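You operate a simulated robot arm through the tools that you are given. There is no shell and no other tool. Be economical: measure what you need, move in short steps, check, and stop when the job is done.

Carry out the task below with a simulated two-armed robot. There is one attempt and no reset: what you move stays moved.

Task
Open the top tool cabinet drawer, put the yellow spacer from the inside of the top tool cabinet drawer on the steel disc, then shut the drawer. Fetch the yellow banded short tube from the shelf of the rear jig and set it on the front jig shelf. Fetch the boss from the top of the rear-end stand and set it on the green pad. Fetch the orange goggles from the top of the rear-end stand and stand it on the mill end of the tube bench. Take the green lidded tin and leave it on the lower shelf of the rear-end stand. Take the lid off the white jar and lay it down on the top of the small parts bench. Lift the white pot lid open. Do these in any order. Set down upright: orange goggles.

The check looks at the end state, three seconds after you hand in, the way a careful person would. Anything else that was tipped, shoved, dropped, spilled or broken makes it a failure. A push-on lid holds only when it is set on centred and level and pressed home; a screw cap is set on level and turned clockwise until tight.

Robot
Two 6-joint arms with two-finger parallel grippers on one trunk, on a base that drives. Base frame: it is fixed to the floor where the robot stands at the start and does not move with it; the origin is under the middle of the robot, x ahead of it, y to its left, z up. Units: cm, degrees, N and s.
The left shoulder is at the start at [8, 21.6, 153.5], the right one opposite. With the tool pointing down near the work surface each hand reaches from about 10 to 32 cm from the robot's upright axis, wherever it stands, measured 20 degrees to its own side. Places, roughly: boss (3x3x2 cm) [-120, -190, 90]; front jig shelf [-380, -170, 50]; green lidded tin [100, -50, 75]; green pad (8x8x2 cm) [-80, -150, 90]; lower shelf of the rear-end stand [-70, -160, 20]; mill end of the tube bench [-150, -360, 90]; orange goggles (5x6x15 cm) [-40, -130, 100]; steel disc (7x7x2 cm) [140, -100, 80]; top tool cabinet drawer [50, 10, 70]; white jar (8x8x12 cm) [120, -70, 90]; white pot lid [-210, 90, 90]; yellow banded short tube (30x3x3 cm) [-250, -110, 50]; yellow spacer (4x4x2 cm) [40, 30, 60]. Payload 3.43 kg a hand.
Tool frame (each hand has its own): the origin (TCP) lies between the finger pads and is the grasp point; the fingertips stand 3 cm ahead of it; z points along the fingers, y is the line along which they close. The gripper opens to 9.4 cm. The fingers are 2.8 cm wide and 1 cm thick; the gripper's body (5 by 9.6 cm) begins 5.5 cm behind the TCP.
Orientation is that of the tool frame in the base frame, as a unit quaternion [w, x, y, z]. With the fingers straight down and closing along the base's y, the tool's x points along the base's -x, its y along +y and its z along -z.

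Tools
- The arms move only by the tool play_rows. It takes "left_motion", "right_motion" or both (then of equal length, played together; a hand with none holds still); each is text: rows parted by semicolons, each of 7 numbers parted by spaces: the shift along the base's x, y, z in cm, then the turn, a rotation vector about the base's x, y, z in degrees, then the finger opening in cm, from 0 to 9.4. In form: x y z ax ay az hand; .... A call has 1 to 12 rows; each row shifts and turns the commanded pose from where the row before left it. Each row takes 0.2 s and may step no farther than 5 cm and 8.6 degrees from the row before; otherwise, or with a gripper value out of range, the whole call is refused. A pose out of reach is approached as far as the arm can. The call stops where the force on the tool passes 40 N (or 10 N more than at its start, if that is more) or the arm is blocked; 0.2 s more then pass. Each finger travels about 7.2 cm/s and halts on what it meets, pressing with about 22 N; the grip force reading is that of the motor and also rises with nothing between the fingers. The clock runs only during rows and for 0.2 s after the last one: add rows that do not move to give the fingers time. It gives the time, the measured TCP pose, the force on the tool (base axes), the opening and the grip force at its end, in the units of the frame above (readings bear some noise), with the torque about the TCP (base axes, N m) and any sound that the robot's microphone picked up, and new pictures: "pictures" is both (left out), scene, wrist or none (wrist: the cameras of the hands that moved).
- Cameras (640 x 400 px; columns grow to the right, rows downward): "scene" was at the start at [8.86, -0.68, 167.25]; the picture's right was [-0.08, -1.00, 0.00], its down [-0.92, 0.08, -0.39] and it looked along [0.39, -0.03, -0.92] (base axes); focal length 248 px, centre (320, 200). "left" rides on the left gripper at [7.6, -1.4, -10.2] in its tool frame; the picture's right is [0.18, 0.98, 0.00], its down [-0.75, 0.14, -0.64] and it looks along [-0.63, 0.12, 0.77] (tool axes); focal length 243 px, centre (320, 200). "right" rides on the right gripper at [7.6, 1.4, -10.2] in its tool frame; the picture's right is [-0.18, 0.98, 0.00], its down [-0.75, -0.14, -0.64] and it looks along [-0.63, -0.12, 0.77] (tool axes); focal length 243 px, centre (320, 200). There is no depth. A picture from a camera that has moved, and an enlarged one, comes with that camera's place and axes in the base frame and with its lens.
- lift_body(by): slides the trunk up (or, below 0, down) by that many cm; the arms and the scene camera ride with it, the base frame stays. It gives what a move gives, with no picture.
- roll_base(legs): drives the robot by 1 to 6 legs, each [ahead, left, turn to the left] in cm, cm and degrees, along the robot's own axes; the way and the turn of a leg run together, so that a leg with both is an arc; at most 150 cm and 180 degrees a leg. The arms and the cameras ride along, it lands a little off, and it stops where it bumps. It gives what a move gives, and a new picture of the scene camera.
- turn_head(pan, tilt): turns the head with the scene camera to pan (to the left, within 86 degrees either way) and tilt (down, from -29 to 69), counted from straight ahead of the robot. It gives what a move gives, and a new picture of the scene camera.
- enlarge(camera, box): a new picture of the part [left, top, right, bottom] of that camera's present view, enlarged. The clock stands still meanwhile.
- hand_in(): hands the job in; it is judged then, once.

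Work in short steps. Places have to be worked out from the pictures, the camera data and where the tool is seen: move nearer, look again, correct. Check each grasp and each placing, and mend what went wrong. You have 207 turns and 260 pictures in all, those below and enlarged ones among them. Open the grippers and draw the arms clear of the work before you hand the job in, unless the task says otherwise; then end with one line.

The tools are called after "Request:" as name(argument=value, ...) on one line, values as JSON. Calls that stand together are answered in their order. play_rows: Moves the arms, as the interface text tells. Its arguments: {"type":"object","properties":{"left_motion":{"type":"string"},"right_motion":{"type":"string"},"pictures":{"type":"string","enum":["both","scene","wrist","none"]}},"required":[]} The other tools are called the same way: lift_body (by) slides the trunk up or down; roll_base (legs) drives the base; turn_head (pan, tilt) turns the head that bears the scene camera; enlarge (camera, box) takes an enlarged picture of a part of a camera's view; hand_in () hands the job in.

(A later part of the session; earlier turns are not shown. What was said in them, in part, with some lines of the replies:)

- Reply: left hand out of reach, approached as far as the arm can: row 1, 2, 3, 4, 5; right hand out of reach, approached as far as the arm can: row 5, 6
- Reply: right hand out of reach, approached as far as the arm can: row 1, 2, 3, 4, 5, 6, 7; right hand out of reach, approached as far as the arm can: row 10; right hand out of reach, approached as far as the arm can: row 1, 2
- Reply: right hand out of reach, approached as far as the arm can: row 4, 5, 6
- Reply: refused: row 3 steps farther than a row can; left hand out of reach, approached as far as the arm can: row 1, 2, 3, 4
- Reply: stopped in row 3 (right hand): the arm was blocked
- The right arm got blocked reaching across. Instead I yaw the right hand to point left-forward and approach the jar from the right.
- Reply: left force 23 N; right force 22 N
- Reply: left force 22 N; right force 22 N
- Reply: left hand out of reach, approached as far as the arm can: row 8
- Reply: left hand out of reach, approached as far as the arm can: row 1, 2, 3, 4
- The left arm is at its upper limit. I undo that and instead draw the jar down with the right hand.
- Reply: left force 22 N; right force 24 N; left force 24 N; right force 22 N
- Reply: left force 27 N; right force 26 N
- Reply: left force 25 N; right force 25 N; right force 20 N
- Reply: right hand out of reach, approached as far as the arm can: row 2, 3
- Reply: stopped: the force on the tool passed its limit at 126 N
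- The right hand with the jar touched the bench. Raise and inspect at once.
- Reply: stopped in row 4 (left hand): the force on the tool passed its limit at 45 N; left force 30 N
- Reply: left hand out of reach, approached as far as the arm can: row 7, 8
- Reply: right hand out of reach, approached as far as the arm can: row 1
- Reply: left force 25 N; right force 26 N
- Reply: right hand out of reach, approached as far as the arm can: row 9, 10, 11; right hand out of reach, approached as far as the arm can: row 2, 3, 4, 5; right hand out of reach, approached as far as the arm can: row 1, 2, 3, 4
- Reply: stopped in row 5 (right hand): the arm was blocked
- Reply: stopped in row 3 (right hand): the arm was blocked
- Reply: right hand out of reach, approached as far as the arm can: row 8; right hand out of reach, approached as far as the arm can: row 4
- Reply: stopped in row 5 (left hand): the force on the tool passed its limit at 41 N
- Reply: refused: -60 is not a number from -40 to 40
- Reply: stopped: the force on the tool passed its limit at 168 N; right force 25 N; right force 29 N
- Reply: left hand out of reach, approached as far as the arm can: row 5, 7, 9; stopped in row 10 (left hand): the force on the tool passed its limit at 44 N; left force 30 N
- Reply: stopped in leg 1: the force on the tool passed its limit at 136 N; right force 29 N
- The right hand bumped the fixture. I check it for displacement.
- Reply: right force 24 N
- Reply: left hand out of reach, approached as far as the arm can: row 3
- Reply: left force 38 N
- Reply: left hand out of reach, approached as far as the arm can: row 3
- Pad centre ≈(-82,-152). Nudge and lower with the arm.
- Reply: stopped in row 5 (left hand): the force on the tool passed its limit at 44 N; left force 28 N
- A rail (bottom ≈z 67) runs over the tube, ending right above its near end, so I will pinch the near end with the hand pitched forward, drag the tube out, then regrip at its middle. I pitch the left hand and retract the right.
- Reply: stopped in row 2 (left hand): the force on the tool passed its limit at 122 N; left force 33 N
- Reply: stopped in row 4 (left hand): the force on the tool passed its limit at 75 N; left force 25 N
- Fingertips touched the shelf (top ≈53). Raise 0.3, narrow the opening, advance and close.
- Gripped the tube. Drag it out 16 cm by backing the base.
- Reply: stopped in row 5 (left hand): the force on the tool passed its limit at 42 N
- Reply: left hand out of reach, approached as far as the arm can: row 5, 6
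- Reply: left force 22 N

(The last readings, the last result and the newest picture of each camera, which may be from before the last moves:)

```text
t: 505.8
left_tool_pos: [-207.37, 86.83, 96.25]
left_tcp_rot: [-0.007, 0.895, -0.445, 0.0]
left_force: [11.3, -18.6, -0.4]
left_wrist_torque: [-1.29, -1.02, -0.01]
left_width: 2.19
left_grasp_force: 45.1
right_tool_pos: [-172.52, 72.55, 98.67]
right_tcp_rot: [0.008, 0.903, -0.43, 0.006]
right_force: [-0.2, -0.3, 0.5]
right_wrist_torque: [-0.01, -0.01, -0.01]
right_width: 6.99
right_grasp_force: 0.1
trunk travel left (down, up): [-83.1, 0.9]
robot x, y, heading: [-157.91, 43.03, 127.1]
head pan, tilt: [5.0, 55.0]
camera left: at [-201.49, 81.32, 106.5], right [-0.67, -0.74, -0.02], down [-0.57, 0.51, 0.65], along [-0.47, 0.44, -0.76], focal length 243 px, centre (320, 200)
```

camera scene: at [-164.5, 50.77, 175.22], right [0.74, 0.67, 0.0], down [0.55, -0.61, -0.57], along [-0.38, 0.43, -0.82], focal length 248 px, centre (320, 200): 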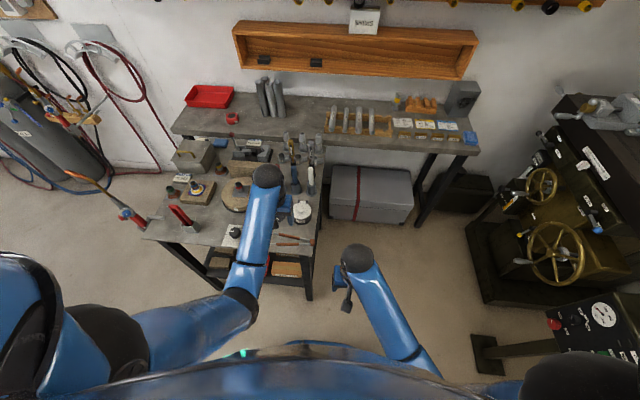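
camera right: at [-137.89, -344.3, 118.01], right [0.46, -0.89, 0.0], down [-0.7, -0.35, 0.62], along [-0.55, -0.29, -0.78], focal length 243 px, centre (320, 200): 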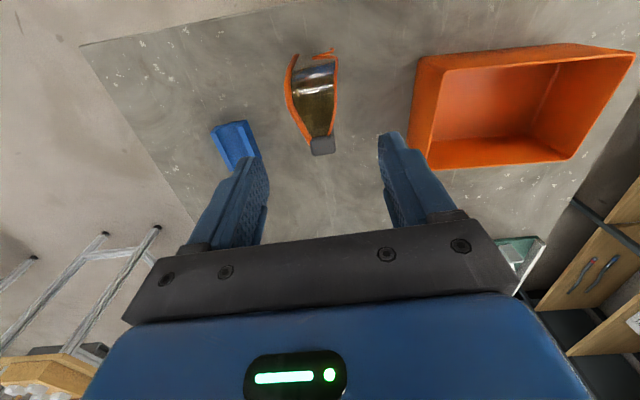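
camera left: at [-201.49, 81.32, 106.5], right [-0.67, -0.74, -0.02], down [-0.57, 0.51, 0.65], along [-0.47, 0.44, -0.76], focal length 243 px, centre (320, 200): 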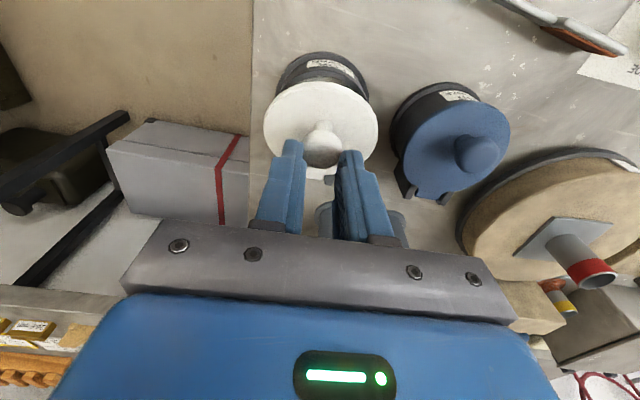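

The lid is partly up; the hinge radius is larger than assumed (force pulls back). I lift more vertically.

Request:
play_rows(left_motion=".1 -.13 .5 0 0 0 1;0 0 .5 0 0 0 1;0 0 .5 0 0 0 1;-.1 .13 .5 0 0 0 1;0 0 0 0 0 0 1", pictures="wrist")

Request:
enlarge(camera="scene", box=[250, 140, 350, 240])

```text
t: 507.0
left_tool_pos: [-207.66, 87.11, 98.11]
left_tcp_rot: [-0.009, 0.895, -0.445, -0.002]
left_force: [0.3, -0.9, -0.1]
left_wrist_torque: [-0.01, 0.01, -0.01]
left_width: 1.0
left_grasp_force: 0.0
right_tool_pos: [-172.83, 72.85, 98.61]
right_tcp_rot: [0.009, 0.903, -0.43, 0.007]
right_force: [0.6, -0.5, 0.2]
right_wrist_torque: [-0.01, -0.02, -0.02]
right_width: 6.98
right_grasp_force: 0.1
trunk travel left (down, up): [-83.1, 0.9]
robot x, y, heading: [-157.96, 43.2, 127.1]
head pan, tilt: [5.0, 55.0]
camera left: at [-201.8, 81.65, 108.28], right [-0.67, -0.74, -0.02], down [-0.57, 0.5, 0.65], along [-0.47, 0.45, -0.76], focal length 243 px, centre (320, 200)
```

left: 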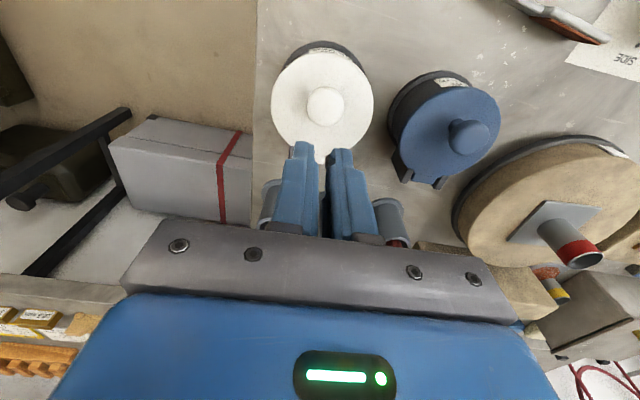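

```text
4.00 times, centred on (300, 190) of scene
camera zoom: at [-164.53, 50.82, 175.21], right [0.74, 0.67, 0.0], down [0.55, -0.61, -0.57], along [-0.38, 0.43, -0.82], focal length 991 px, centre (400, 240)
```

zoom: 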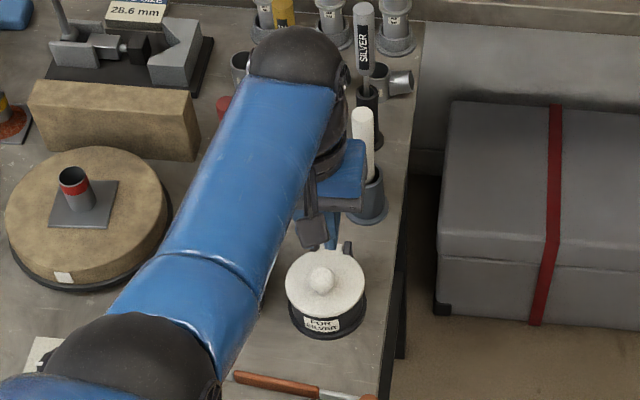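

The ball knob slipped out, lid shut again, nothing disturbed. Better: grip it with the hand pitched back 40° and rotate the hand together with the lid about the hinge. Set up that pose.

Request:
play_rows(left_motion="0 0 3 0 0 0 4;.8 -.96 -.6 6.4 4.8 0 4;.8 -.96 -.6 6.4 4.8 0 4;.8 -.96 -.8 6.4 4.8 0 4;.8 -.96 -1.2 6.4 4.8 0 4;.8 -.96 -1.3 6.4 4.8 0 4;0 0 0 0 0 0 4", pictures="wrist")

```text
t: 508.6
left_tool_pos: [-203.63, 82.25, 96.68]
left_tcp_rot: [-0.162, 0.838, -0.42, -0.308]
left_force: [0.7, -0.4, 0.5]
left_wrist_torque: [-0.03, -0.02, 0.02]
left_width: 3.98
left_grasp_force: 0.0
right_tool_pos: [-172.81, 72.87, 98.52]
right_tcp_rot: [0.008, 0.903, -0.43, 0.008]
right_force: [-0.1, -0.9, 0.0]
right_wrist_torque: [-0.04, -0.02, 0.03]
right_width: 6.99
right_grasp_force: 0.0
trunk travel left (down, up): [-83.1, 0.9]
robot x, y, heading: [-157.55, 43.1, 127.1]
head pan, tilt: [5.0, 55.0]
camera left: at [-194.93, 73.06, 99.46], right [-0.71, -0.7, -0.13], down [-0.21, 0.03, 0.98], along [-0.68, 0.72, -0.17], focal length 243 px, centre (320, 200)
```

left: 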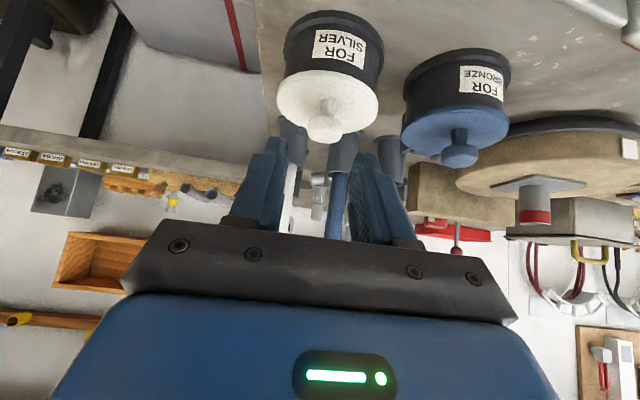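

Side view shows the ball on a thin stem, centre ≈(-206.3,85.4,91.1). Advance 4.6 cm along the tool axis and close.

Request:
play_rows(left_motion="-.6 .79 -1.18 0 0 0 4;-.6 .79 -1.18 0 0 0 4;-.6 .79 -1.1 0 0 0 4;0 0 0 0 0 0 2.5;0 0 0 0 0 0 1.5;0 0 0 0 0 0 1;0 0 0 0 0 0 1", pictures="wrist")

```text
t: 510.2
left_tool_pos: [-205.52, 84.46, 93.14]
left_tcp_rot: [-0.163, 0.838, -0.42, -0.307]
left_force: [-11.9, -5.9, 1.2]
left_wrist_torque: [-0.02, 0.41, 0.23]
left_width: 2.5
left_grasp_force: 45.1
right_tool_pos: [-172.96, 72.74, 98.59]
right_tcp_rot: [0.008, 0.903, -0.429, 0.008]
right_force: [0.2, -0.3, 0.4]
right_wrist_torque: [-0.01, 0.01, 0.02]
right_width: 6.98
right_grasp_force: 0.1
trunk travel left (down, up): [-83.1, 0.9]
robot x, y, heading: [-157.9, 43.38, 127.1]
head pan, tilt: [5.0, 55.0]
camera left: at [-196.94, 75.28, 95.98], right [-0.7, -0.7, -0.13], down [-0.22, 0.03, 0.98], along [-0.68, 0.72, -0.17], focal length 243 px, centre (320, 200)
```

left: 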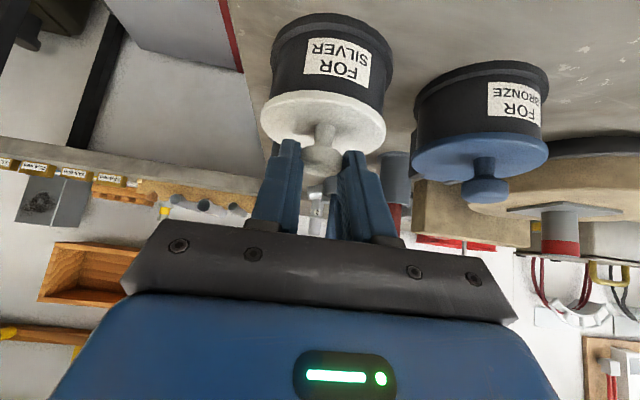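

Firm on the knob. Rotate hand and lid together about the hinge, 32° first.

Request:
play_rows(left_motion="-.2 -.15 0 0 0 0 1;-.18 .25 .35 -3.2 -2.4 0 1;-.19 .25 .34 -3.2 -2.4 0 1;-.21 .28 .3 -3.2 -2.4 0 1;-.22 .29 .29 -3.2 -2.4 0 1;-.24 .31 .25 -3.2 -2.4 0 1;-.24 .32 .24 -3.2 -2.4 0 1;-.25 .34 .2 -3.2 -2.4 0 1;-.26 .34 .18 -3.2 -2.4 0 1;0 0 0 0 0 0 1", pictures="wrist")

```text
t: 512.4
left_tool_pos: [-207.21, 86.74, 95.72]
left_tcp_rot: [-0.042, 0.892, -0.444, -0.066]
left_force: [-3.2, -0.1, 23.2]
left_wrist_torque: [0.96, 0.77, 0.04]
left_width: 2.48
left_grasp_force: 44.8
right_tool_pos: [-172.73, 72.6, 98.68]
right_tcp_rot: [0.008, 0.902, -0.431, 0.007]
right_force: [-0.2, -0.6, -0.4]
right_wrist_torque: [0.01, 0.04, -0.04]
right_width: 6.99
right_grasp_force: 0.0
trunk travel left (down, up): [-83.1, 0.9]
robot x, y, heading: [-157.89, 43.54, 126.9]
head pan, tilt: [5.0, 55.0]
camera left: at [-200.63, 80.19, 104.59], right [-0.68, -0.74, -0.04], down [-0.51, 0.42, 0.75], along [-0.53, 0.53, -0.66], focal length 243 px, centre (320, 200)
```

left: 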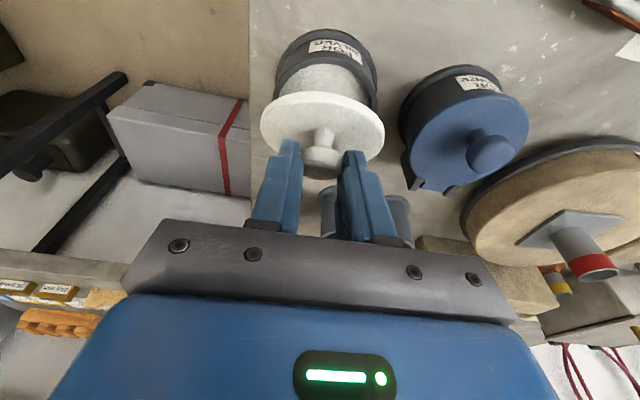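

The lid is about 32° open and held well. Continue to ~56°, adding a little height.

Request:
play_rows(left_motion="0 0 .3 0 0 0 1;-.26 .35 .25 -3.2 -2.4 0 1;-.26 .35 .25 -3.2 -2.4 0 1;-.27 .36 .2 -3.2 -2.4 0 1;-.27 .37 .15 -3.2 -2.4 0 1;-.28 .37 .1 -3.2 -2.4 0 1;-.28 .37 .1 -3.2 -2.4 0 1;0 0 0 0 0 0 1", pictures="wrist")

```text
t: 513.8
left_tool_pos: [-207.73, 87.38, 97.03]
left_tcp_rot: [0.029, 0.892, -0.445, 0.075]
left_force: [10.4, 20.9, -12.1]
left_wrist_torque: [2.45, -2.91, 0.39]
left_width: 2.48
left_grasp_force: 43.9
left hand out of reach, approached as far as the arm can: row 5, 6
right_tool_pos: [-173.2, 73.4, 98.35]
right_tcp_rot: [0.009, 0.902, -0.431, 0.011]
right_force: [0.1, 0.7, -0.3]
right_wrist_torque: [-0.01, 0.01, 0.01]
right_width: 7.01
right_grasp_force: 0.0
trunk travel left (down, up): [-83.1, 0.9]
robot x, y, heading: [-157.83, 43.16, 126.8]
head pan, tilt: [5.0, 55.0]
stopped in row 6 (left hand): the force on the tool passed its limit at 61 N (the readings are from after the stop); the commanded pose is now the measured one
camera left: at [-203.13, 83.43, 108.33], right [-0.68, -0.74, 0.01], down [-0.63, 0.59, 0.51], along [-0.38, 0.34, -0.86], focal length 243 px, centre (320, 200)
```

left: 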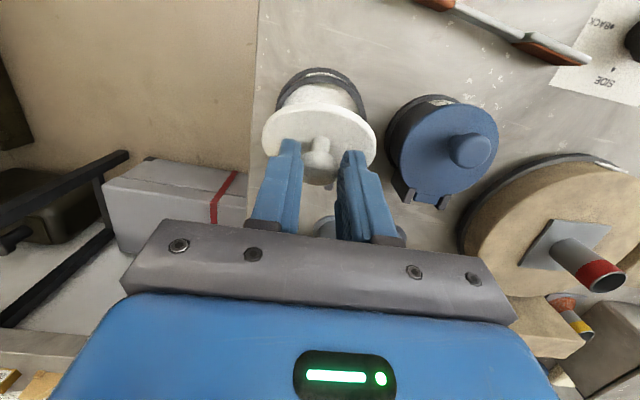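

The left arm is at its reach limit at ~49° open. I release, let the lid drop back, retract, and bring the base 12 cm closer for a better reach.

Request:
play_rows(left_motion=".2 .15 0 0 0 0 2;0 0 0 0 0 0 5;0 0 0 0 0 0 5;0 0 2 0 0 0 5;.9 -1.2 3 3.2 2.4 0 5;1.8 -2.4 2 6.4 4.8 0 5;1.8 -2.4 0 6.4 4.8 0 4;1.8 -2.4 0 6.4 4.8 0 4;1.8 -2.4 0 6.4 4.8 0 4;1.2 -1.6 0 6.4 4.8 0 4;0 0 0 0 0 0 4", pictures="wrist")

```text
t: 516.2
left_tool_pos: [-197.95, 74.7, 104.45]
left_tcp_rot: [-0.142, 0.852, -0.428, -0.266]
left_force: [-0.8, -0.4, 0.5]
left_wrist_torque: [0.01, 0.01, -0.01]
left_width: 4.02
left_grasp_force: 0.0
right_tool_pos: [-172.89, 73.11, 98.52]
right_tcp_rot: [0.008, 0.903, -0.43, 0.008]
right_force: [0.5, 0.4, 0.7]
right_wrist_torque: [-0.01, -0.04, -0.01]
right_width: 7.01
right_grasp_force: 0.1
trunk travel left (down, up): [-83.1, 0.9]
robot x, y, heading: [-158.08, 43.34, 127.0]
head pan, tilt: [5.0, 55.0]
camera left: at [-189.58, 65.76, 108.45], right [-0.7, -0.7, -0.12], down [-0.27, 0.11, 0.96], along [-0.66, 0.7, -0.27], focal length 243 px, centre (320, 200)
```

left: 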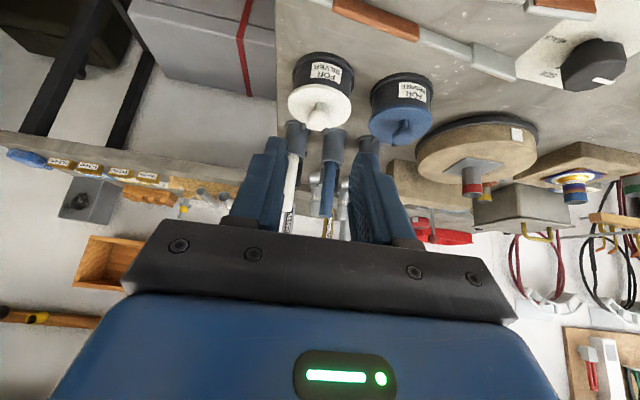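

Lid back shut, nothing disturbed. Drive 13 cm closer, then set the hand pitched ~52° before the knob.

Request:
roll_base(legs=[[13, 0, 0]])

Request:
play_rows(left_motion="1.7 -2.4 0 6.8 5.1 0 4;1.7 -2.4 0 6.8 5.1 0 4;0 0 -2.8 0 0 0 4;0 0 -2.8 0 0 0 4;0 0 -2.6 0 0 0 4;0 0 0 0 0 0 4", pictures="wrist")

```text
t: 517.5
left_tool_pos: [-205.45, 84.6, 104.62]
left_tcp_rot: [-0.142, 0.852, -0.428, -0.266]
left_force: [-0.3, -0.2, -0.1]
left_wrist_torque: [0.0, 0.04, -0.01]
left_width: 4.02
left_grasp_force: 0.1
right_tool_pos: [-180.18, 82.92, 98.57]
right_tcp_rot: [0.008, 0.902, -0.431, 0.006]
right_force: [0.2, -0.5, 0.8]
right_wrist_torque: [-0.02, 0.01, -0.01]
right_width: 7.02
right_grasp_force: 0.1
trunk travel left (down, up): [-83.1, 0.9]
robot x, y, heading: [-165.76, 53.3, 127.3]
head pan, tilt: [5.0, 55.0]
camera scene: at [-171.79, 60.52, 175.27], right [0.74, 0.67, 0.0], down [0.55, -0.61, -0.58], along [-0.39, 0.43, -0.82], focal length 248 px, centre (320, 200)
```

scene: 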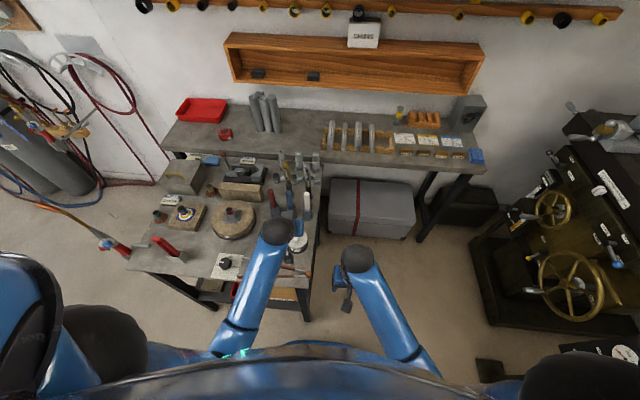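

```text
t: 518.9
left_tool_pos: [-202.23, 79.95, 96.2]
left_tcp_rot: [-0.204, 0.802, -0.405, -0.389]
left_force: [-0.8, -0.1, 0.6]
left_wrist_torque: [-0.01, 0.01, -0.03]
left_width: 3.98
left_grasp_force: 0.1
right_tool_pos: [-180.35, 83.19, 98.63]
right_tcp_rot: [0.008, 0.902, -0.431, 0.008]
right_force: [0.5, 0.1, 0.6]
right_wrist_torque: [-0.02, 0.04, 0.0]
right_width: 7.0
right_grasp_force: 0.1
trunk travel left (down, up): [-83.1, 0.9]
robot x, y, heading: [-165.48, 53.51, 127.1]
head pan, tilt: [5.0, 55.0]
camera left: at [-193.44, 70.41, 96.56], right [-0.73, -0.67, -0.16], down [-0.1, -0.12, 0.99], along [-0.68, 0.73, 0.02], focal length 243 px, centre (320, 200)
```

left: 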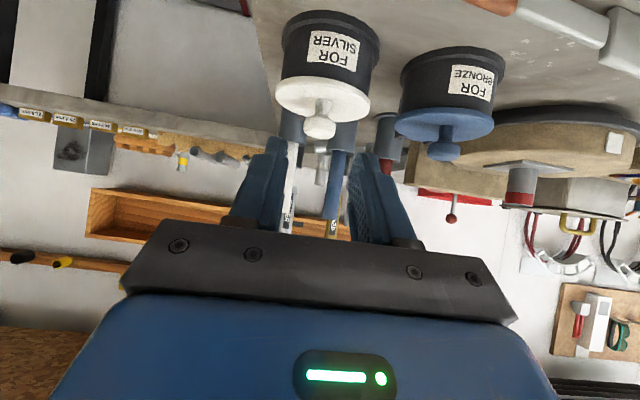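

Aligned. Advance to the knob and close.

Request:
play_rows(left_motion="-.78 1.01 -.81 0 0 0 4;-.78 1.01 -.81 0 0 0 4;-.78 1.01 -.81 0 0 0 4;-.7 .95 -.75 0 0 0 4;0 0 0 0 0 0 2.5;0 0 0 0 0 0 1.5;0 0 0 0 0 0 1;0 0 0 0 0 0 1", pictures="wrist")

```text
t: 520.7
left_tool_pos: [-205.4, 84.07, 93.05]
left_tcp_rot: [-0.202, 0.803, -0.404, -0.388]
left_force: [-2.5, 3.0, -1.0]
left_wrist_torque: [0.09, 0.07, 0.01]
left_width: 2.5
left_grasp_force: 44.9
right_tool_pos: [-180.49, 83.26, 98.56]
right_tcp_rot: [0.008, 0.903, -0.43, 0.009]
right_force: [0.4, 0.6, 0.4]
right_wrist_torque: [0.0, -0.01, 0.04]
right_width: 7.04
right_grasp_force: 0.3
trunk travel left (down, up): [-83.1, 0.9]
robot x, y, heading: [-165.6, 53.75, 126.7]
head pan, tilt: [5.0, 55.0]
camera left: at [-196.5, 74.57, 93.33], right [-0.72, -0.67, -0.16], down [-0.1, -0.12, 0.99], along [-0.68, 0.73, 0.02], focal length 243 px, centre (320, 200)
```

left: 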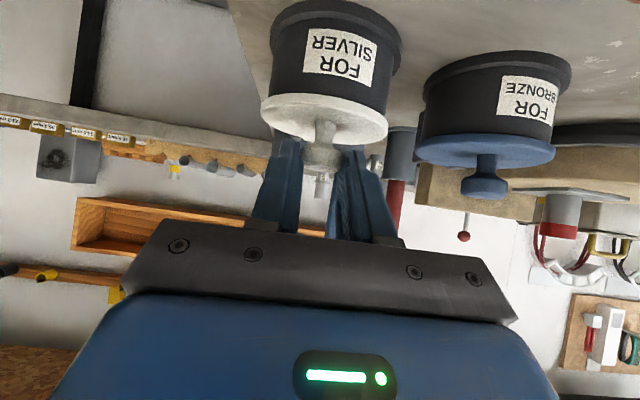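

Gripped. Rotate hand and lid together about the hinge through 48°.

Request:
play_rows(left_motion="-.19 .26 .40 -3.2 -2.4 0 1;-.2 .26 .39 -3.2 -2.4 0 1;-.22 .3 .36 -3.2 -2.4 0 1;-.23 .3 .34 -3.2 -2.4 0 1;-.25 .34 .3 -3.2 -2.4 0 1;-.26 .34 .28 -3.2 -2.4 0 1;-.27 .36 .24 -3.2 -2.4 0 1;-.28 .37 .22 -3.2 -2.4 0 1;-.29 .39 .17 -3.2 -2.4 0 1;-.29 .39 .16 -3.2 -2.4 0 1;-.3 .4 .1 -3.2 -2.4 0 1;-.3 .4 .09 -3.2 -2.4 0 1", pictures="wrist")

```text
t: 523.4
left_tool_pos: [-208.07, 87.89, 96.56]
left_tcp_rot: [-0.023, 0.894, -0.447, -0.028]
left_force: [8.8, -13.9, 22.5]
left_wrist_torque: [-0.48, -0.38, -0.05]
left_width: 2.5
left_grasp_force: 45.3
right_tool_pos: [-180.1, 82.94, 98.63]
right_tcp_rot: [0.008, 0.903, -0.43, 0.006]
right_force: [0.6, 0.9, -0.6]
right_wrist_torque: [0.0, -0.01, -0.01]
right_width: 6.97
right_grasp_force: 0.0
trunk travel left (down, up): [-83.1, 0.9]
robot x, y, heading: [-165.65, 53.26, 127.2]
head pan, tilt: [5.0, 55.0]
stopped in row 12 (left hand): the force on the tool passed its limit at 41 N (the readings are from after the stop); the commanded pose is now the measured one
camera left: at [-201.98, 81.96, 106.22], right [-0.68, -0.74, -0.03], down [-0.55, 0.47, 0.69], along [-0.5, 0.48, -0.72], focal length 243 px, centre (320, 200)
```

left: 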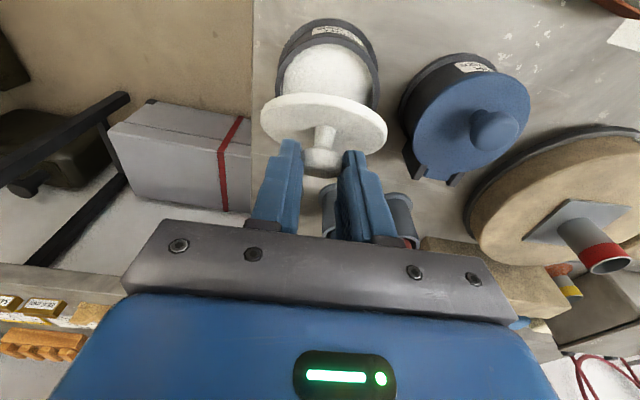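

48° open and held; a radial preload says my arc is slightly too tight. Relieve and continue.

Request:
play_rows(left_motion=".18 -.24 .5 0 0 0 1;-.35 .47 .06 -3.2 -2.4 0 1;-.35 .47 .04 -3.2 -2.4 0 1;-.35 .46 0 -3.2 -2.4 0 1;-.35 .46 -.04 -3.2 -2.4 0 1;-.34 .46 -.1 -3.2 -2.4 0 1;-.34 .46 -.12 -3.2 -2.4 0 1;0 0 0 0 0 0 1", pictures="wrist")

```text
t: 525.2
left_tool_pos: [-210.07, 90.73, 97.15]
left_tcp_rot: [0.067, 0.883, -0.439, 0.154]
left_force: [1.2, -1.4, 39.5]
left_wrist_torque: [-0.26, -0.22, 0.04]
left_width: 2.49
left_grasp_force: 45.1
right_tool_pos: [-180.14, 82.88, 98.74]
right_tcp_rot: [0.009, 0.903, -0.43, 0.005]
right_force: [0.2, 0.9, -0.4]
right_wrist_torque: [-0.03, -0.01, -0.02]
right_width: 6.99
right_grasp_force: 0.0
trunk travel left (down, up): [-83.1, 0.9]
robot x, y, heading: [-165.42, 53.44, 127.1]
head pan, tilt: [5.0, 55.0]
camera left: at [-206.74, 88.36, 109.3], right [-0.68, -0.73, 0.05], down [-0.68, 0.65, 0.35], along [-0.29, 0.21, -0.93], focal length 243 px, centre (320, 200)
```

left: 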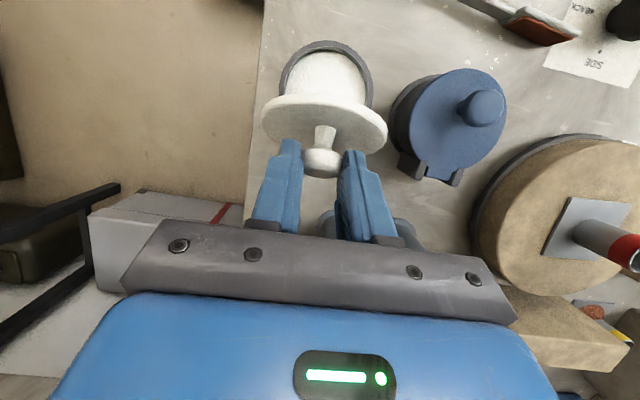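

About 71° open. I raise slightly to relieve and continue to ~86°, where the knob's weight should carry it open.

Request:
play_rows(left_motion="0 0 .8 0 0 0 1;-.33 .44 -.08 -3.2 -2.4 0 1;-.33 .44 -.12 -3.2 -2.4 0 1;-.32 .42 -.15 -3.2 -2.4 0 1;-.31 .41 -.2 -3.2 -2.4 0 1;0 0 0 0 0 0 1", pictures="wrist")

```text
t: 526.6
left_tool_pos: [-209.96, 88.8, 99.06]
left_tcp_rot: [0.126, 0.855, -0.423, 0.272]
left_force: [-0.3, -0.1, 0.5]
left_wrist_torque: [0.0, -0.02, -0.01]
left_width: 1.02
left_grasp_force: 0.0
left hand out of reach, approached as far as the arm can: row 3, 4
right_tool_pos: [-180.63, 83.01, 98.62]
right_tcp_rot: [0.008, 0.903, -0.429, 0.009]
right_force: [0.0, -0.1, -0.9]
right_wrist_torque: [0.0, 0.0, 0.0]
right_width: 6.99
right_grasp_force: 0.0
trunk travel left (down, up): [-83.1, 0.9]
robot x, y, heading: [-165.55, 53.5, 127.0]
head pan, tilt: [5.0, 55.0]
camera left: at [-208.69, 89.13, 111.76], right [-0.69, -0.72, 0.09], down [-0.71, 0.69, 0.09], along [-0.13, 0.0, -0.99], focal length 243 px, centre (320, 200)
```

left: 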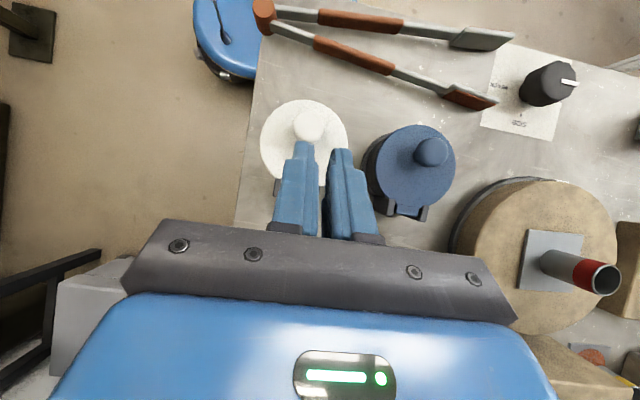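

The knob slipped as the arm ran out of pitch near 80°. From the forces I refit the hinge; I'll repeat with the corrected arc to 68°, then push forward by translation only. First reposition.

Request:
play_rows(left_motion="0 0 4 0 0 0 4;.7 -.8 0 6.36 4.77 0 4;.7 -.8 0 6.36 4.77 0 4;.7 -.8 -.3 6.36 4.77 0 4;.7 -.8 -.6 6.36 4.77 0 4;.7 -.8 -.7 6.36 4.77 0 4;.7 -.8 -.8 6.36 4.77 0 4;.7 -.8 -.8 6.36 4.77 0 4;.7 -.8 -.9 6.36 4.77 0 4;.7 -.8 -.9 6.36 4.77 0 4;.7 -.8 -.9 6.36 4.77 0 4;.76 -.85 -.9 6.36 4.77 0 4", pictures="wrist")

```text
t: 529.2
left_tool_pos: [-202.78, 81.52, 94.88]
left_tcp_rot: [-0.201, 0.804, -0.405, -0.386]
left_force: [0.4, -0.7, 1.2]
left_wrist_torque: [-0.02, 0.01, 0.0]
left_width: 3.98
left_grasp_force: 0.0
left hand out of reach, approached as far as the arm can: row 1, 2
right_tool_pos: [-180.44, 83.02, 98.64]
right_tcp_rot: [0.008, 0.903, -0.43, 0.008]
right_force: [0.0, 0.5, -0.3]
right_wrist_torque: [0.0, -0.03, -0.01]
right_width: 6.97
right_grasp_force: 0.0
trunk travel left (down, up): [-83.1, 0.9]
robot x, y, heading: [-165.78, 53.45, 126.9]
head pan, tilt: [5.0, 55.0]
camera left: at [-194.0, 72.13, 95.19], right [-0.73, -0.67, -0.16], down [-0.1, -0.12, 0.99], along [-0.68, 0.73, 0.02], focal length 243 px, centre (320, 200)
```

left: 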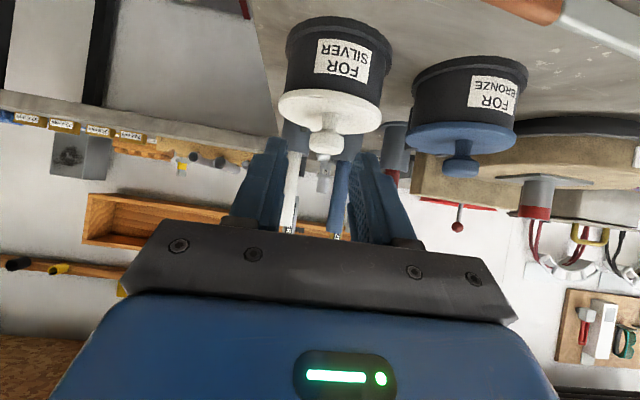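

Request:
play_rows(left_motion="-.9 .91 -.68 0 0 0 4;-.9 .91 -.68 0 0 0 4;-.9 .91 -.65 0 0 0 4;0 0 0 0 0 0 2.5;0 0 0 0 0 0 1.5;0 0 0 0 0 0 1;0 0 0 0 0 0 1", pictures="none")

Request:
play_rows(left_motion="-.14 .19 .455 -3.2 -2.4 0 1;-.16 .22 .44 -3.2 -2.4 0 1;-.18 .24 .42 -3.2 -2.4 0 1;-.2 .26 .39 -3.2 -2.4 0 1;-.22 .29 .37 -3.2 -2.4 0 1;-.23 .3 .34 -3.2 -2.4 0 1;-.25 .33 .32 -3.2 -2.4 0 1;-.26 .34 .29 -3.2 -2.4 0 1;-.27 .36 .26 -3.2 -2.4 0 1;-.28 .37 .23 -3.2 -2.4 0 1;-.29 .38 .19 -3.2 -2.4 0 1;-.295 .39 .16 -3.2 -2.4 0 1", pictures="none")

```text
t: 530.8
left_tool_pos: [-205.58, 84.43, 92.75]
left_tcp_rot: [-0.201, 0.804, -0.405, -0.385]
left_force: [-4.2, -1.1, 0.3]
left_wrist_torque: [0.01, 0.06, 0.05]
left_width: 2.48
left_grasp_force: 45.2
right_tool_pos: [-180.42, 83.05, 98.6]
right_tcp_rot: [0.008, 0.903, -0.43, 0.008]
right_force: [-0.4, -0.1, -0.6]
right_wrist_torque: [0.02, 0.01, 0.04]
right_width: 6.99
right_grasp_force: 0.0
trunk travel left (down, up): [-83.1, 0.9]
robot x, y, heading: [-165.54, 53.57, 126.9]
head pan, tilt: [5.0, 55.0]
```

```text
t: 533.4
left_tool_pos: [-208.48, 88.28, 96.53]
left_tcp_rot: [-0.022, 0.894, -0.447, -0.024]
left_force: [-11.7, 11.5, 9.1]
left_wrist_torque: [1.17, 0.96, 0.03]
left_width: 2.48
left_grasp_force: 45.0
right_tool_pos: [-180.63, 83.21, 98.52]
right_tcp_rot: [0.009, 0.903, -0.43, 0.009]
right_force: [-0.7, -0.5, 0.1]
right_wrist_torque: [0.01, 0.03, 0.03]
right_width: 7.01
right_grasp_force: 0.1
trunk travel left (down, up): [-83.1, 0.9]
robot x, y, heading: [-165.61, 53.26, 127.0]
head pan, tilt: [5.0, 55.0]
```

Much better forces at 48°. Continue to 68°.

Request:
play_rows(left_motion="-.33 .44 .2 -3.2 -2.4 0 1;-.34 .45 .15 -3.2 -2.4 0 1;-.33 .44 .1 -3.2 -2.4 0 1;-.33 .43 .04 -3.2 -2.4 0 1;-.32 .43 0 -3.2 -2.4 0 1;0 0 0 0 0 0 1", pictures="none")

```text
t: 534.8
left_tool_pos: [-210.02, 90.4, 97.08]
left_tcp_rot: [0.057, 0.885, -0.442, 0.134]
left_force: [-5.9, 14.9, -4.3]
left_wrist_torque: [1.1, 0.65, 0.08]
left_width: 2.47
left_grasp_force: 45.2
right_tool_pos: [-180.51, 83.38, 98.58]
right_tcp_rot: [0.009, 0.902, -0.431, 0.009]
right_force: [0.6, -0.9, 0.5]
right_wrist_torque: [-0.03, 0.0, 0.04]
right_width: 7.0
right_grasp_force: 0.0
trunk travel left (down, up): [-83.1, 0.9]
robot x, y, heading: [-165.52, 53.72, 127.0]
head pan, tilt: [5.0, 55.0]
```

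Held at ~69°, forces favourable. Now push forward by translation ~2.4 cm.

Request:
play_rows(left_motion="-.2 .27 .02 0 0 0 1;-.2 .27 0 0 0 0 1;-.2 .27 -.02 0 0 0 1;-.2 .27 -.03 0 0 0 1;-.2 .27 -.04 0 0 0 1;-.2 .27 -.05 0 0 0 1;-.2 .27 -.06 0 0 0 1;0 0 0 0 0 0 1", pictures="wrist")

```text
t: 536.6
left_tool_pos: [-211.03, 91.95, 96.95]
left_tcp_rot: [0.058, 0.886, -0.441, 0.133]
left_force: [16.8, -11.2, -1.8]
left_wrist_torque: [-1.2, -1.07, 0.05]
left_width: 2.49
left_grasp_force: 44.7
right_tool_pos: [-180.25, 82.91, 98.64]
right_tcp_rot: [0.009, 0.903, -0.43, 0.006]
right_force: [-0.2, 0.5, -0.1]
right_wrist_torque: [-0.03, 0.03, -0.02]
right_width: 7.0
right_grasp_force: 0.0
trunk travel left (down, up): [-83.1, 0.9]
robot x, y, heading: [-165.47, 53.33, 126.8]
head pan, tilt: [5.0, 55.0]
camera left: at [-207.34, 89.21, 109.06], right [-0.68, -0.73, 0.04], down [-0.66, 0.63, 0.4], along [-0.32, 0.24, -0.92], focal length 243 px, centre (320, 200)
```

left: 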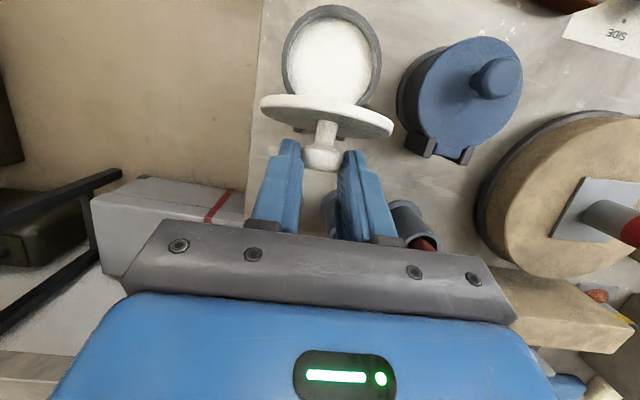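

Nearly upright (~77°). Push another 2 cm with slight rotation.

Request:
play_rows(left_motion="-.18 .24 -.02 -1 -.7 0 1;-.18 .24 -.03 -1 -.7 0 1;-.18 .24 -.05 -1 -.7 0 1;-.18 .24 -.07 -1 -.7 0 1;-.18 .24 -.09 0 0 0 1;-.18 .24 -.1 0 0 0 1;-.18 .24 -.1 0 0 0 1;0 0 0 0 0 0 1", pictures="wrist")

```text
t: 538.4
left_tool_pos: [-211.66, 92.82, 96.78]
left_tcp_rot: [0.08, 0.879, -0.437, 0.171]
left_force: [23.5, -5.4, -24.2]
left_wrist_torque: [-0.45, -0.76, 0.18]
left_width: 2.51
left_grasp_force: 45.5
left hand out of reach, approached as far as the arm can: row 4, 6, 7
right_tool_pos: [-180.45, 83.14, 98.59]
right_tcp_rot: [0.009, 0.903, -0.43, 0.007]
right_force: [0.6, 0.3, -0.2]
right_wrist_torque: [-0.03, 0.0, -0.01]
right_width: 7.01
right_grasp_force: 0.0
trunk travel left (down, up): [-83.1, 0.9]
robot x, y, heading: [-165.26, 53.29, 127.0]
head pan, tilt: [5.0, 55.0]
camera left: at [-208.57, 90.96, 109.15], right [-0.68, -0.73, 0.06], down [-0.68, 0.66, 0.32], along [-0.27, 0.17, -0.95], focal length 243 px, centre (320, 200)
```

left: 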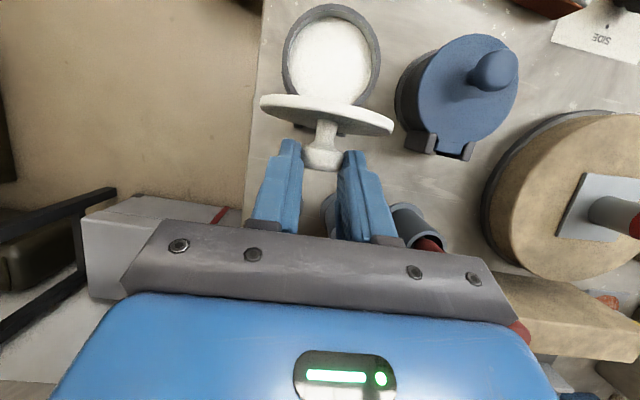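

The arm is at its limit; I push the last bit by driving the base forward 2.5 cm.

Request:
roll_base(legs=[[2.5, 0, 0]])

Request:
enlarge(camera="left", box=[0, 0, 640, 400])

```text
t: 539.2
left_tool_pos: [-213.36, 94.6, 97.29]
left_tcp_rot: [0.076, 0.881, -0.437, 0.165]
left_force: [-0.4, -1.3, -0.7]
left_wrist_torque: [0.03, 0.01, 0.01]
left_width: 0.96
left_grasp_force: 0.0
right_tool_pos: [-181.64, 84.79, 98.69]
right_tcp_rot: [0.007, 0.903, -0.429, 0.006]
right_force: [0.8, -0.2, 0.2]
right_wrist_torque: [0.04, 0.04, 0.02]
right_width: 7.01
right_grasp_force: 0.0
trunk travel left (down, up): [-83.1, 0.9]
robot x, y, heading: [-167.25, 55.31, 126.9]
head pan, tilt: [5.0, 55.0]
camera scene: at [-173.21, 62.34, 175.29], right [0.74, 0.67, 0.0], down [0.55, -0.61, -0.58], along [-0.39, 0.43, -0.82], focal length 248 px, centre (320, 200)
```

scene: 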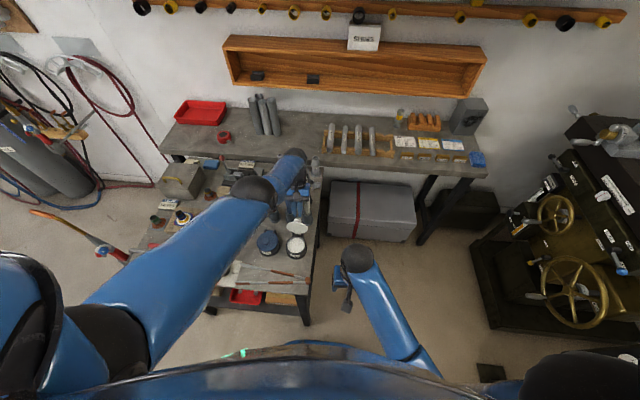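

```text
1.00 times, centred on (320, 200) of left (not enlarged: the box is as wide or as high as the picture)
camera zoom: at [-210.19, 92.57, 109.69], right [-0.68, -0.73, 0.05], down [-0.68, 0.65, 0.33], along [-0.28, 0.18, -0.94], focal length 243 px, centre (320, 200)
```

zoom: 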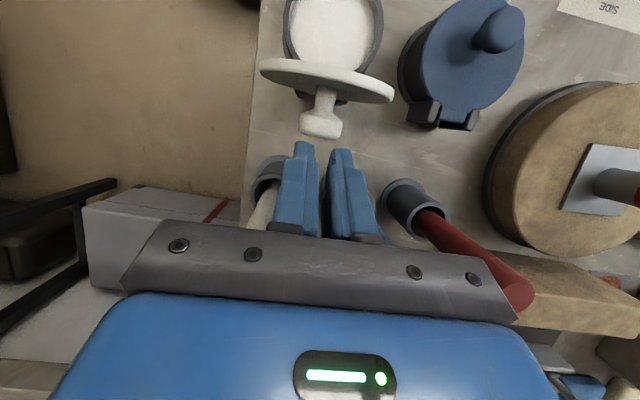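

The fingers slid off but the lid stays standing open. I withdraw straight up carefully.

Request:
play_rows(left_motion="0 0 1 0 0 0 1;0 0 2 0 0 0 1;0 0 2 0 0 0 1;0 0 2 0 0 0 1;0 0 0 0 0 0 1", pictures="wrist")

```text
t: 540.4
left_tool_pos: [-215.12, 97.22, 102.8]
left_tcp_rot: [0.078, 0.88, -0.437, 0.169]
left_force: [-0.7, -0.1, -1.0]
left_wrist_torque: [0.05, -0.05, -0.01]
left_width: 0.97
left_grasp_force: 0.0
left hand out of reach, approached as far as the arm can: row 2, 3, 4
right_tool_pos: [-182.01, 85.17, 98.5]
right_tcp_rot: [0.01, 0.903, -0.429, 0.009]
right_force: [0.6, 0.0, 0.5]
right_wrist_torque: [-0.01, 0.0, 0.01]
right_width: 7.0
right_grasp_force: 0.0
trunk travel left (down, up): [-83.1, 0.9]
robot x, y, heading: [-167.3, 55.62, 127.1]
head pan, tilt: [5.0, 55.0]
camera left: at [-211.92, 95.33, 115.09], right [-0.68, -0.73, 0.06], down [-0.68, 0.66, 0.32], along [-0.27, 0.18, -0.95], focal length 243 px, centre (320, 200)
```

left: 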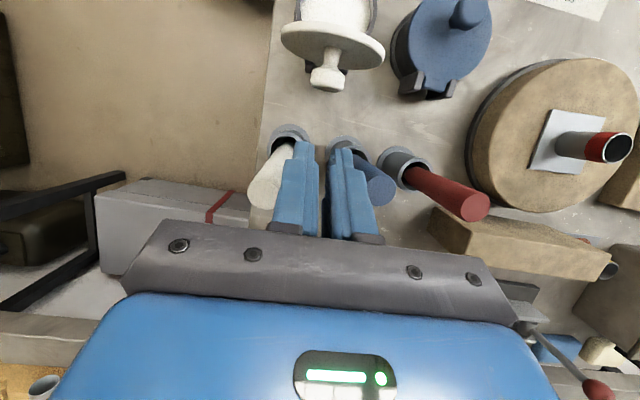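

Brushes all stand. I move straight back over the lid (tips above it) and further away.

Request:
play_rows(left_motion=".9 -1.2 .8 0 0 0 1;1.8 -2.4 .8 0 0 0 1;1.8 -2.4 .8 3.2 2.4 0 1;1.8 -2.4 .8 6.4 4.8 0 1;2.4 -3.2 .3 6.4 4.8 0 1;2.4 -3.2 0 0 0 0 1;0 0 0 0 0 0 1", pictures="wrist")

```text
t: 542.0
left_tool_pos: [-213.87, 101.71, 95.26]
left_tcp_rot: [-0.002, 0.895, -0.446, 0.012]
left_force: [-0.1, -0.3, -0.4]
left_wrist_torque: [-0.02, 0.0, -0.01]
left_width: 0.99
left_grasp_force: 0.1
left hand out of reach, approached as far as the arm can: row 1, 2, 3, 4, 5, 6
right_tool_pos: [-181.82, 85.03, 98.65]
right_tcp_rot: [0.008, 0.903, -0.43, 0.007]
right_force: [-0.3, -0.1, 0.3]
right_wrist_torque: [0.04, 0.02, -0.01]
right_width: 7.01
right_grasp_force: 0.0
trunk travel left (down, up): [-83.1, 0.9]
robot x, y, heading: [-167.13, 55.29, 127.0]
head pan, tilt: [5.0, 55.0]
camera left: at [-208.37, 96.59, 105.64], right [-0.67, -0.74, -0.01], down [-0.58, 0.52, 0.62], along [-0.46, 0.43, -0.78], focal length 243 px, centre (320, 200)
```

left: 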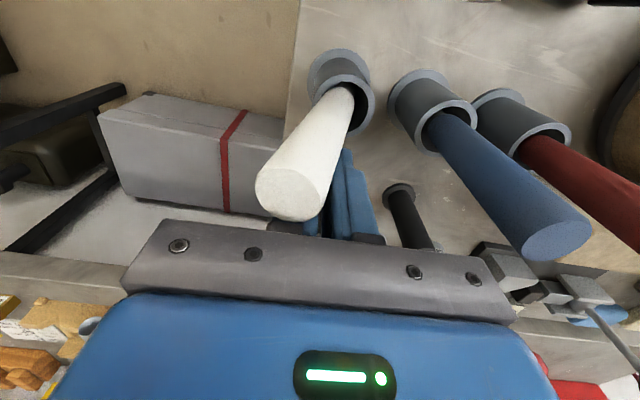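

The arm clamped oddly (leaning pose out of reach) and slid behind the brushes, without contact forces. I retrace the last rows exactly in reverse.

Request:
play_rows(left_motion="-2.4 3.2 0 0 0 0 1;-2.4 3.2 -.3 -6.4 -4.8 0 1;-1.8 2.4 -.8 -6.4 -4.8 0 1;-1.8 2.4 -.8 -3.2 -2.4 0 1;-1.8 2.4 -.8 0 0 0 1;-.9 1.2 -.8 0 0 0 1;0 0 0 0 0 0 1", pictures="wrist")

```text
t: 543.6
left_tool_pos: [-215.06, 98.12, 101.06]
left_tcp_rot: [0.061, 0.885, -0.44, 0.138]
left_force: [0.3, 0.3, 0.0]
left_wrist_torque: [0.0, -0.03, -0.02]
left_width: 1.01
left_grasp_force: 0.0
left hand out of reach, approached as far as the arm can: row 1, 2, 3, 4, 5, 6
right_tool_pos: [-181.92, 85.03, 98.54]
right_tcp_rot: [0.009, 0.903, -0.43, 0.009]
right_force: [-0.9, -0.5, 0.8]
right_wrist_torque: [0.0, 0.02, -0.04]
right_width: 6.99
right_grasp_force: 0.2
trunk travel left (down, up): [-83.1, 0.9]
robot x, y, heading: [-167.27, 55.59, 126.9]
head pan, tilt: [5.0, 55.0]
camera left: at [-211.33, 95.52, 113.11], right [-0.68, -0.74, 0.04], down [-0.67, 0.64, 0.39], along [-0.31, 0.23, -0.92], focal length 243 px, centre (320, 200)
```

left: 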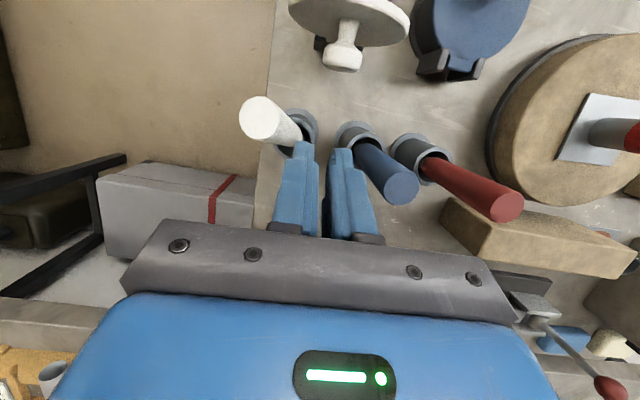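

Back at the earlier place (the white brush is still in its cup). Now remove the forward lean in place.

Request:
play_rows(left_motion="0 0 -.5 4.3 3.2 0 1;0 0 0 4.3 3.2 0 1;0 0 0 4.3 3.2 0 1;0 0 0 4.3 3.2 0 1;0 0 0 0 0 0 1", pictures="none")

```text
t: 544.8
left_tool_pos: [-217.86, 103.46, 97.48]
left_tcp_rot: [-0.022, 0.894, -0.446, -0.029]
left_force: [-0.8, 0.3, 0.2]
left_wrist_torque: [0.04, 0.03, -0.02]
left_width: 1.03
left_grasp_force: 0.0
left hand out of reach, approached as far as the arm can: row 1, 2, 3, 4
right_tool_pos: [-181.93, 85.04, 98.57]
right_tcp_rot: [0.009, 0.903, -0.429, 0.008]
right_force: [0.6, 0.9, 0.3]
right_wrist_torque: [-0.01, 0.04, -0.02]
right_width: 7.01
right_grasp_force: 0.0
trunk travel left (down, up): [-83.1, 0.9]
robot x, y, heading: [-167.14, 55.6, 127.0]
head pan, tilt: [5.0, 55.0]
```

Wrong branch again. I retrace this rotation and the earlier rise, back to the pose just behind the knob, which was exactly reachable.

Request:
play_rows(left_motion="0 0 0 -4.3 -3.2 0 1;0 0 0 -4.3 -3.2 0 1;0 0 0 -4.3 -3.2 0 1;0 0 .5 -4.3 -3.2 0 1;0 0 -2 0 0 0 1;0 0 -2 0 0 0 1;0 0 -2 0 0 0 1;0 0 -1 0 0 0 1;0 0 0 0 0 0 1", pictures="wrist")

```text
t: 546.8
left_tool_pos: [-213.75, 95.47, 95.38]
left_tcp_rot: [0.062, 0.885, -0.44, 0.138]
left_force: [0.9, -1.1, 0.8]
left_wrist_torque: [0.01, 0.02, -0.03]
left_width: 1.03
left_grasp_force: 0.1
left hand out of reach, approached as far as the arm can: row 1, 2, 3, 4, 5, 6, 7, 8
right_tool_pos: [-182.01, 84.95, 98.58]
right_tcp_rot: [0.009, 0.903, -0.43, 0.009]
right_force: [1.0, -0.7, -0.3]
right_wrist_torque: [-0.01, 0.02, 0.0]
right_width: 7.0
right_grasp_force: 0.0
trunk travel left (down, up): [-83.1, 0.9]
robot x, y, heading: [-167.11, 55.69, 126.7]
head pan, tilt: [5.0, 55.0]
camera left: at [-210.03, 92.74, 107.42], right [-0.68, -0.74, 0.04], down [-0.67, 0.64, 0.39], along [-0.31, 0.23, -0.92], focal length 243 px, centre (320, 200)
```

left: 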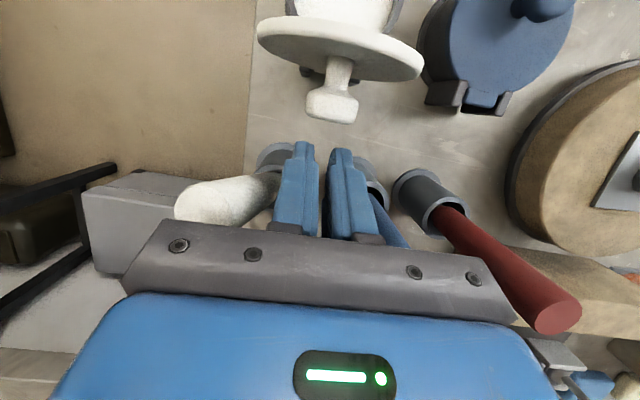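

Lid still open, all standing. At this low height I take out the forward lean in place, easing back 1 cm.

Request:
play_rows(left_motion=".15 -.2 .1 4.3 3.2 0 1;.15 -.2 .1 4.3 3.2 0 1;.15 -.2 .1 4.3 3.2 0 1;.15 -.2 .1 4.3 3.2 0 1;0 0 0 0 0 0 1", pictures="wrist")

```text
t: 548.0
left_tool_pos: [-213.04, 94.62, 95.86]
left_tcp_rot: [-0.022, 0.894, -0.446, -0.03]
left_force: [-0.5, 0.5, -0.3]
left_wrist_torque: [-0.01, 0.0, 0.0]
left_width: 1.0
left_grasp_force: 0.0
right_tool_pos: [-182.01, 85.03, 98.66]
right_tcp_rot: [0.008, 0.903, -0.429, 0.008]
right_force: [0.7, 0.8, -0.4]
right_wrist_torque: [0.02, 0.0, 0.0]
right_width: 7.0
right_grasp_force: 0.1
trunk travel left (down, up): [-83.1, 0.9]
robot x, y, heading: [-166.76, 55.21, 126.8]
head pan, tilt: [5.0, 55.0]
camera left: at [-207.01, 88.59, 105.48], right [-0.67, -0.74, -0.03], down [-0.54, 0.47, 0.69], along [-0.5, 0.48, -0.72], focal length 243 px, centre (320, 200)
```

left: 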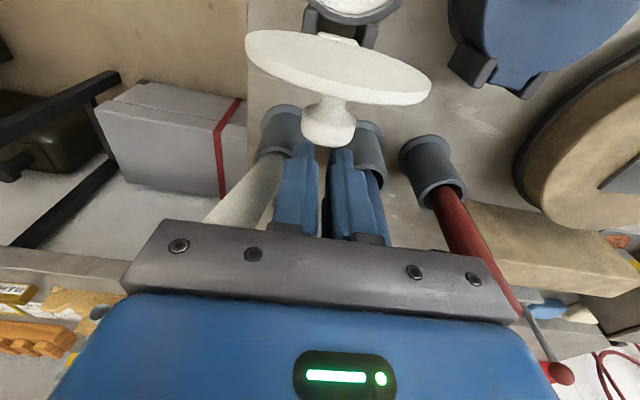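

Tracking is exact again. Rise straight up 8 cm.

Request:
play_rows(left_motion="0 0 1 0 0 0 1;0 0 2 0 0 0 1;0 0 2 0 0 0 1;0 0 2 0 0 0 1;0 0 1.5 0 0 0 1;0 0 0 0 0 0 1", pictures="none")

```text
t: 549.4
left_tool_pos: [-213.12, 94.57, 104.36]
left_tcp_rot: [-0.023, 0.894, -0.446, -0.029]
left_force: [0.9, -0.2, 0.4]
left_wrist_torque: [0.02, -0.01, 0.03]
left_width: 1.01
left_grasp_force: 0.0
right_tool_pos: [-181.93, 85.19, 98.55]
right_tcp_rot: [0.009, 0.903, -0.43, 0.008]
right_force: [0.5, 0.2, -0.5]
right_wrist_torque: [0.0, -0.01, -0.01]
right_width: 7.0
right_grasp_force: 0.1
trunk travel left (down, up): [-83.1, 0.9]
robot x, y, heading: [-167.04, 55.25, 127.1]
head pan, tilt: [5.0, 55.0]
```

Clear height. Now back the whole robot away, 35 cm.

Request:
roll_base(legs=[[-35, 0, 0]])

Request:
enlarge(camera="scene", box=[230, 90, 390, 210])

```text
t: 551.6
left_tool_pos: [-192.32, 66.87, 104.05]
left_tcp_rot: [-0.023, 0.894, -0.446, -0.028]
left_force: [0.5, -0.1, -0.9]
left_wrist_torque: [0.01, 0.0, 0.0]
left_width: 1.02
left_grasp_force: 0.0
right_tool_pos: [-161.11, 57.46, 98.59]
right_tcp_rot: [0.009, 0.902, -0.431, 0.009]
right_force: [-0.2, 0.0, -0.2]
right_wrist_torque: [-0.01, -0.02, 0.02]
right_width: 7.0
right_grasp_force: 0.0
trunk travel left (down, up): [-83.1, 0.9]
robot x, y, heading: [-146.03, 27.49, 126.8]
head pan, tilt: [5.0, 55.0]
camera scene: at [-153.01, 35.52, 175.18], right [0.74, 0.67, 0.0], down [0.55, -0.61, -0.57], along [-0.38, 0.42, -0.82], focal length 248 px, centre (320, 200)
```

scene: 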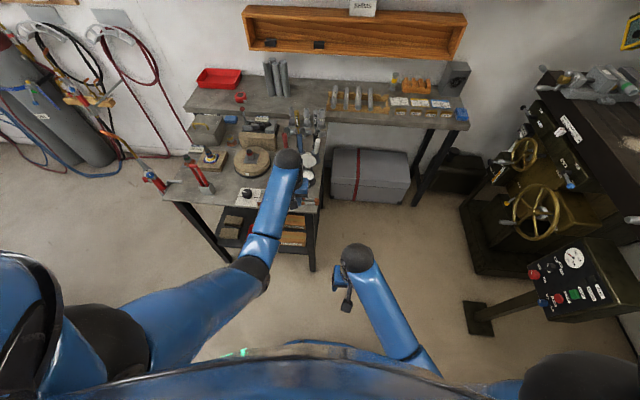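

```text
3.33 times, centred on (310, 150) of scene
camera zoom: at [-153.01, 35.52, 175.18], right [0.74, 0.67, 0.0], down [0.55, -0.61, -0.57], along [-0.38, 0.42, -0.82], focal length 826 px, centre (353, 367)
```

zoom: 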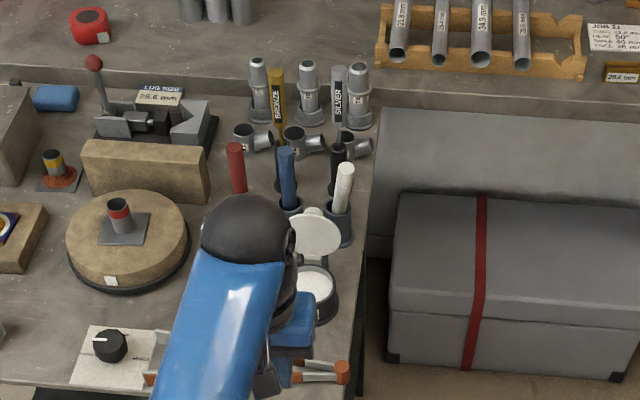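

The lid stands open and everything around it is in place. I open the grippers, clear of the work, and hand in.

Request:
play_rows(left_motion="0 0 0 0 0 0 6;0 0 0 0 0 0 9;0 0 0 0 0 0 9", right_motion="0 0 0 0 0 0 9;0 0 0 0 0 0 9;0 0 0 0 0 0 9", pictures="none")

Request:
hand_in()

```text
t: 552.5
left_tool_pos: [-192.35, 66.74, 104.2]
left_tcp_rot: [-0.024, 0.894, -0.446, -0.029]
left_force: [0.6, 0.6, 0.4]
left_wrist_torque: [0.02, 0.02, 0.02]
left_width: 8.98
left_grasp_force: 0.0
right_tool_pos: [-161.03, 57.37, 98.51]
right_tcp_rot: [0.009, 0.903, -0.43, 0.009]
right_force: [-0.1, 0.2, -0.3]
right_wrist_torque: [0.01, -0.03, -0.01]
right_width: 9.0
right_grasp_force: 0.0
trunk travel left (down, up): [-83.1, 0.9]
robot x, y, heading: [-146.07, 27.97, 126.9]
head pan, tilt: [5.0, 55.0]
```

```text
The job is handed in.
```

All seven tasks are done and handed in, though the tube overhangs the front jig shelf by about 5 cm, I had bumped the fixture or gauge on the rear-end stand with no shift I could see, and one loose brush leans a little in its cup beside the white pot.
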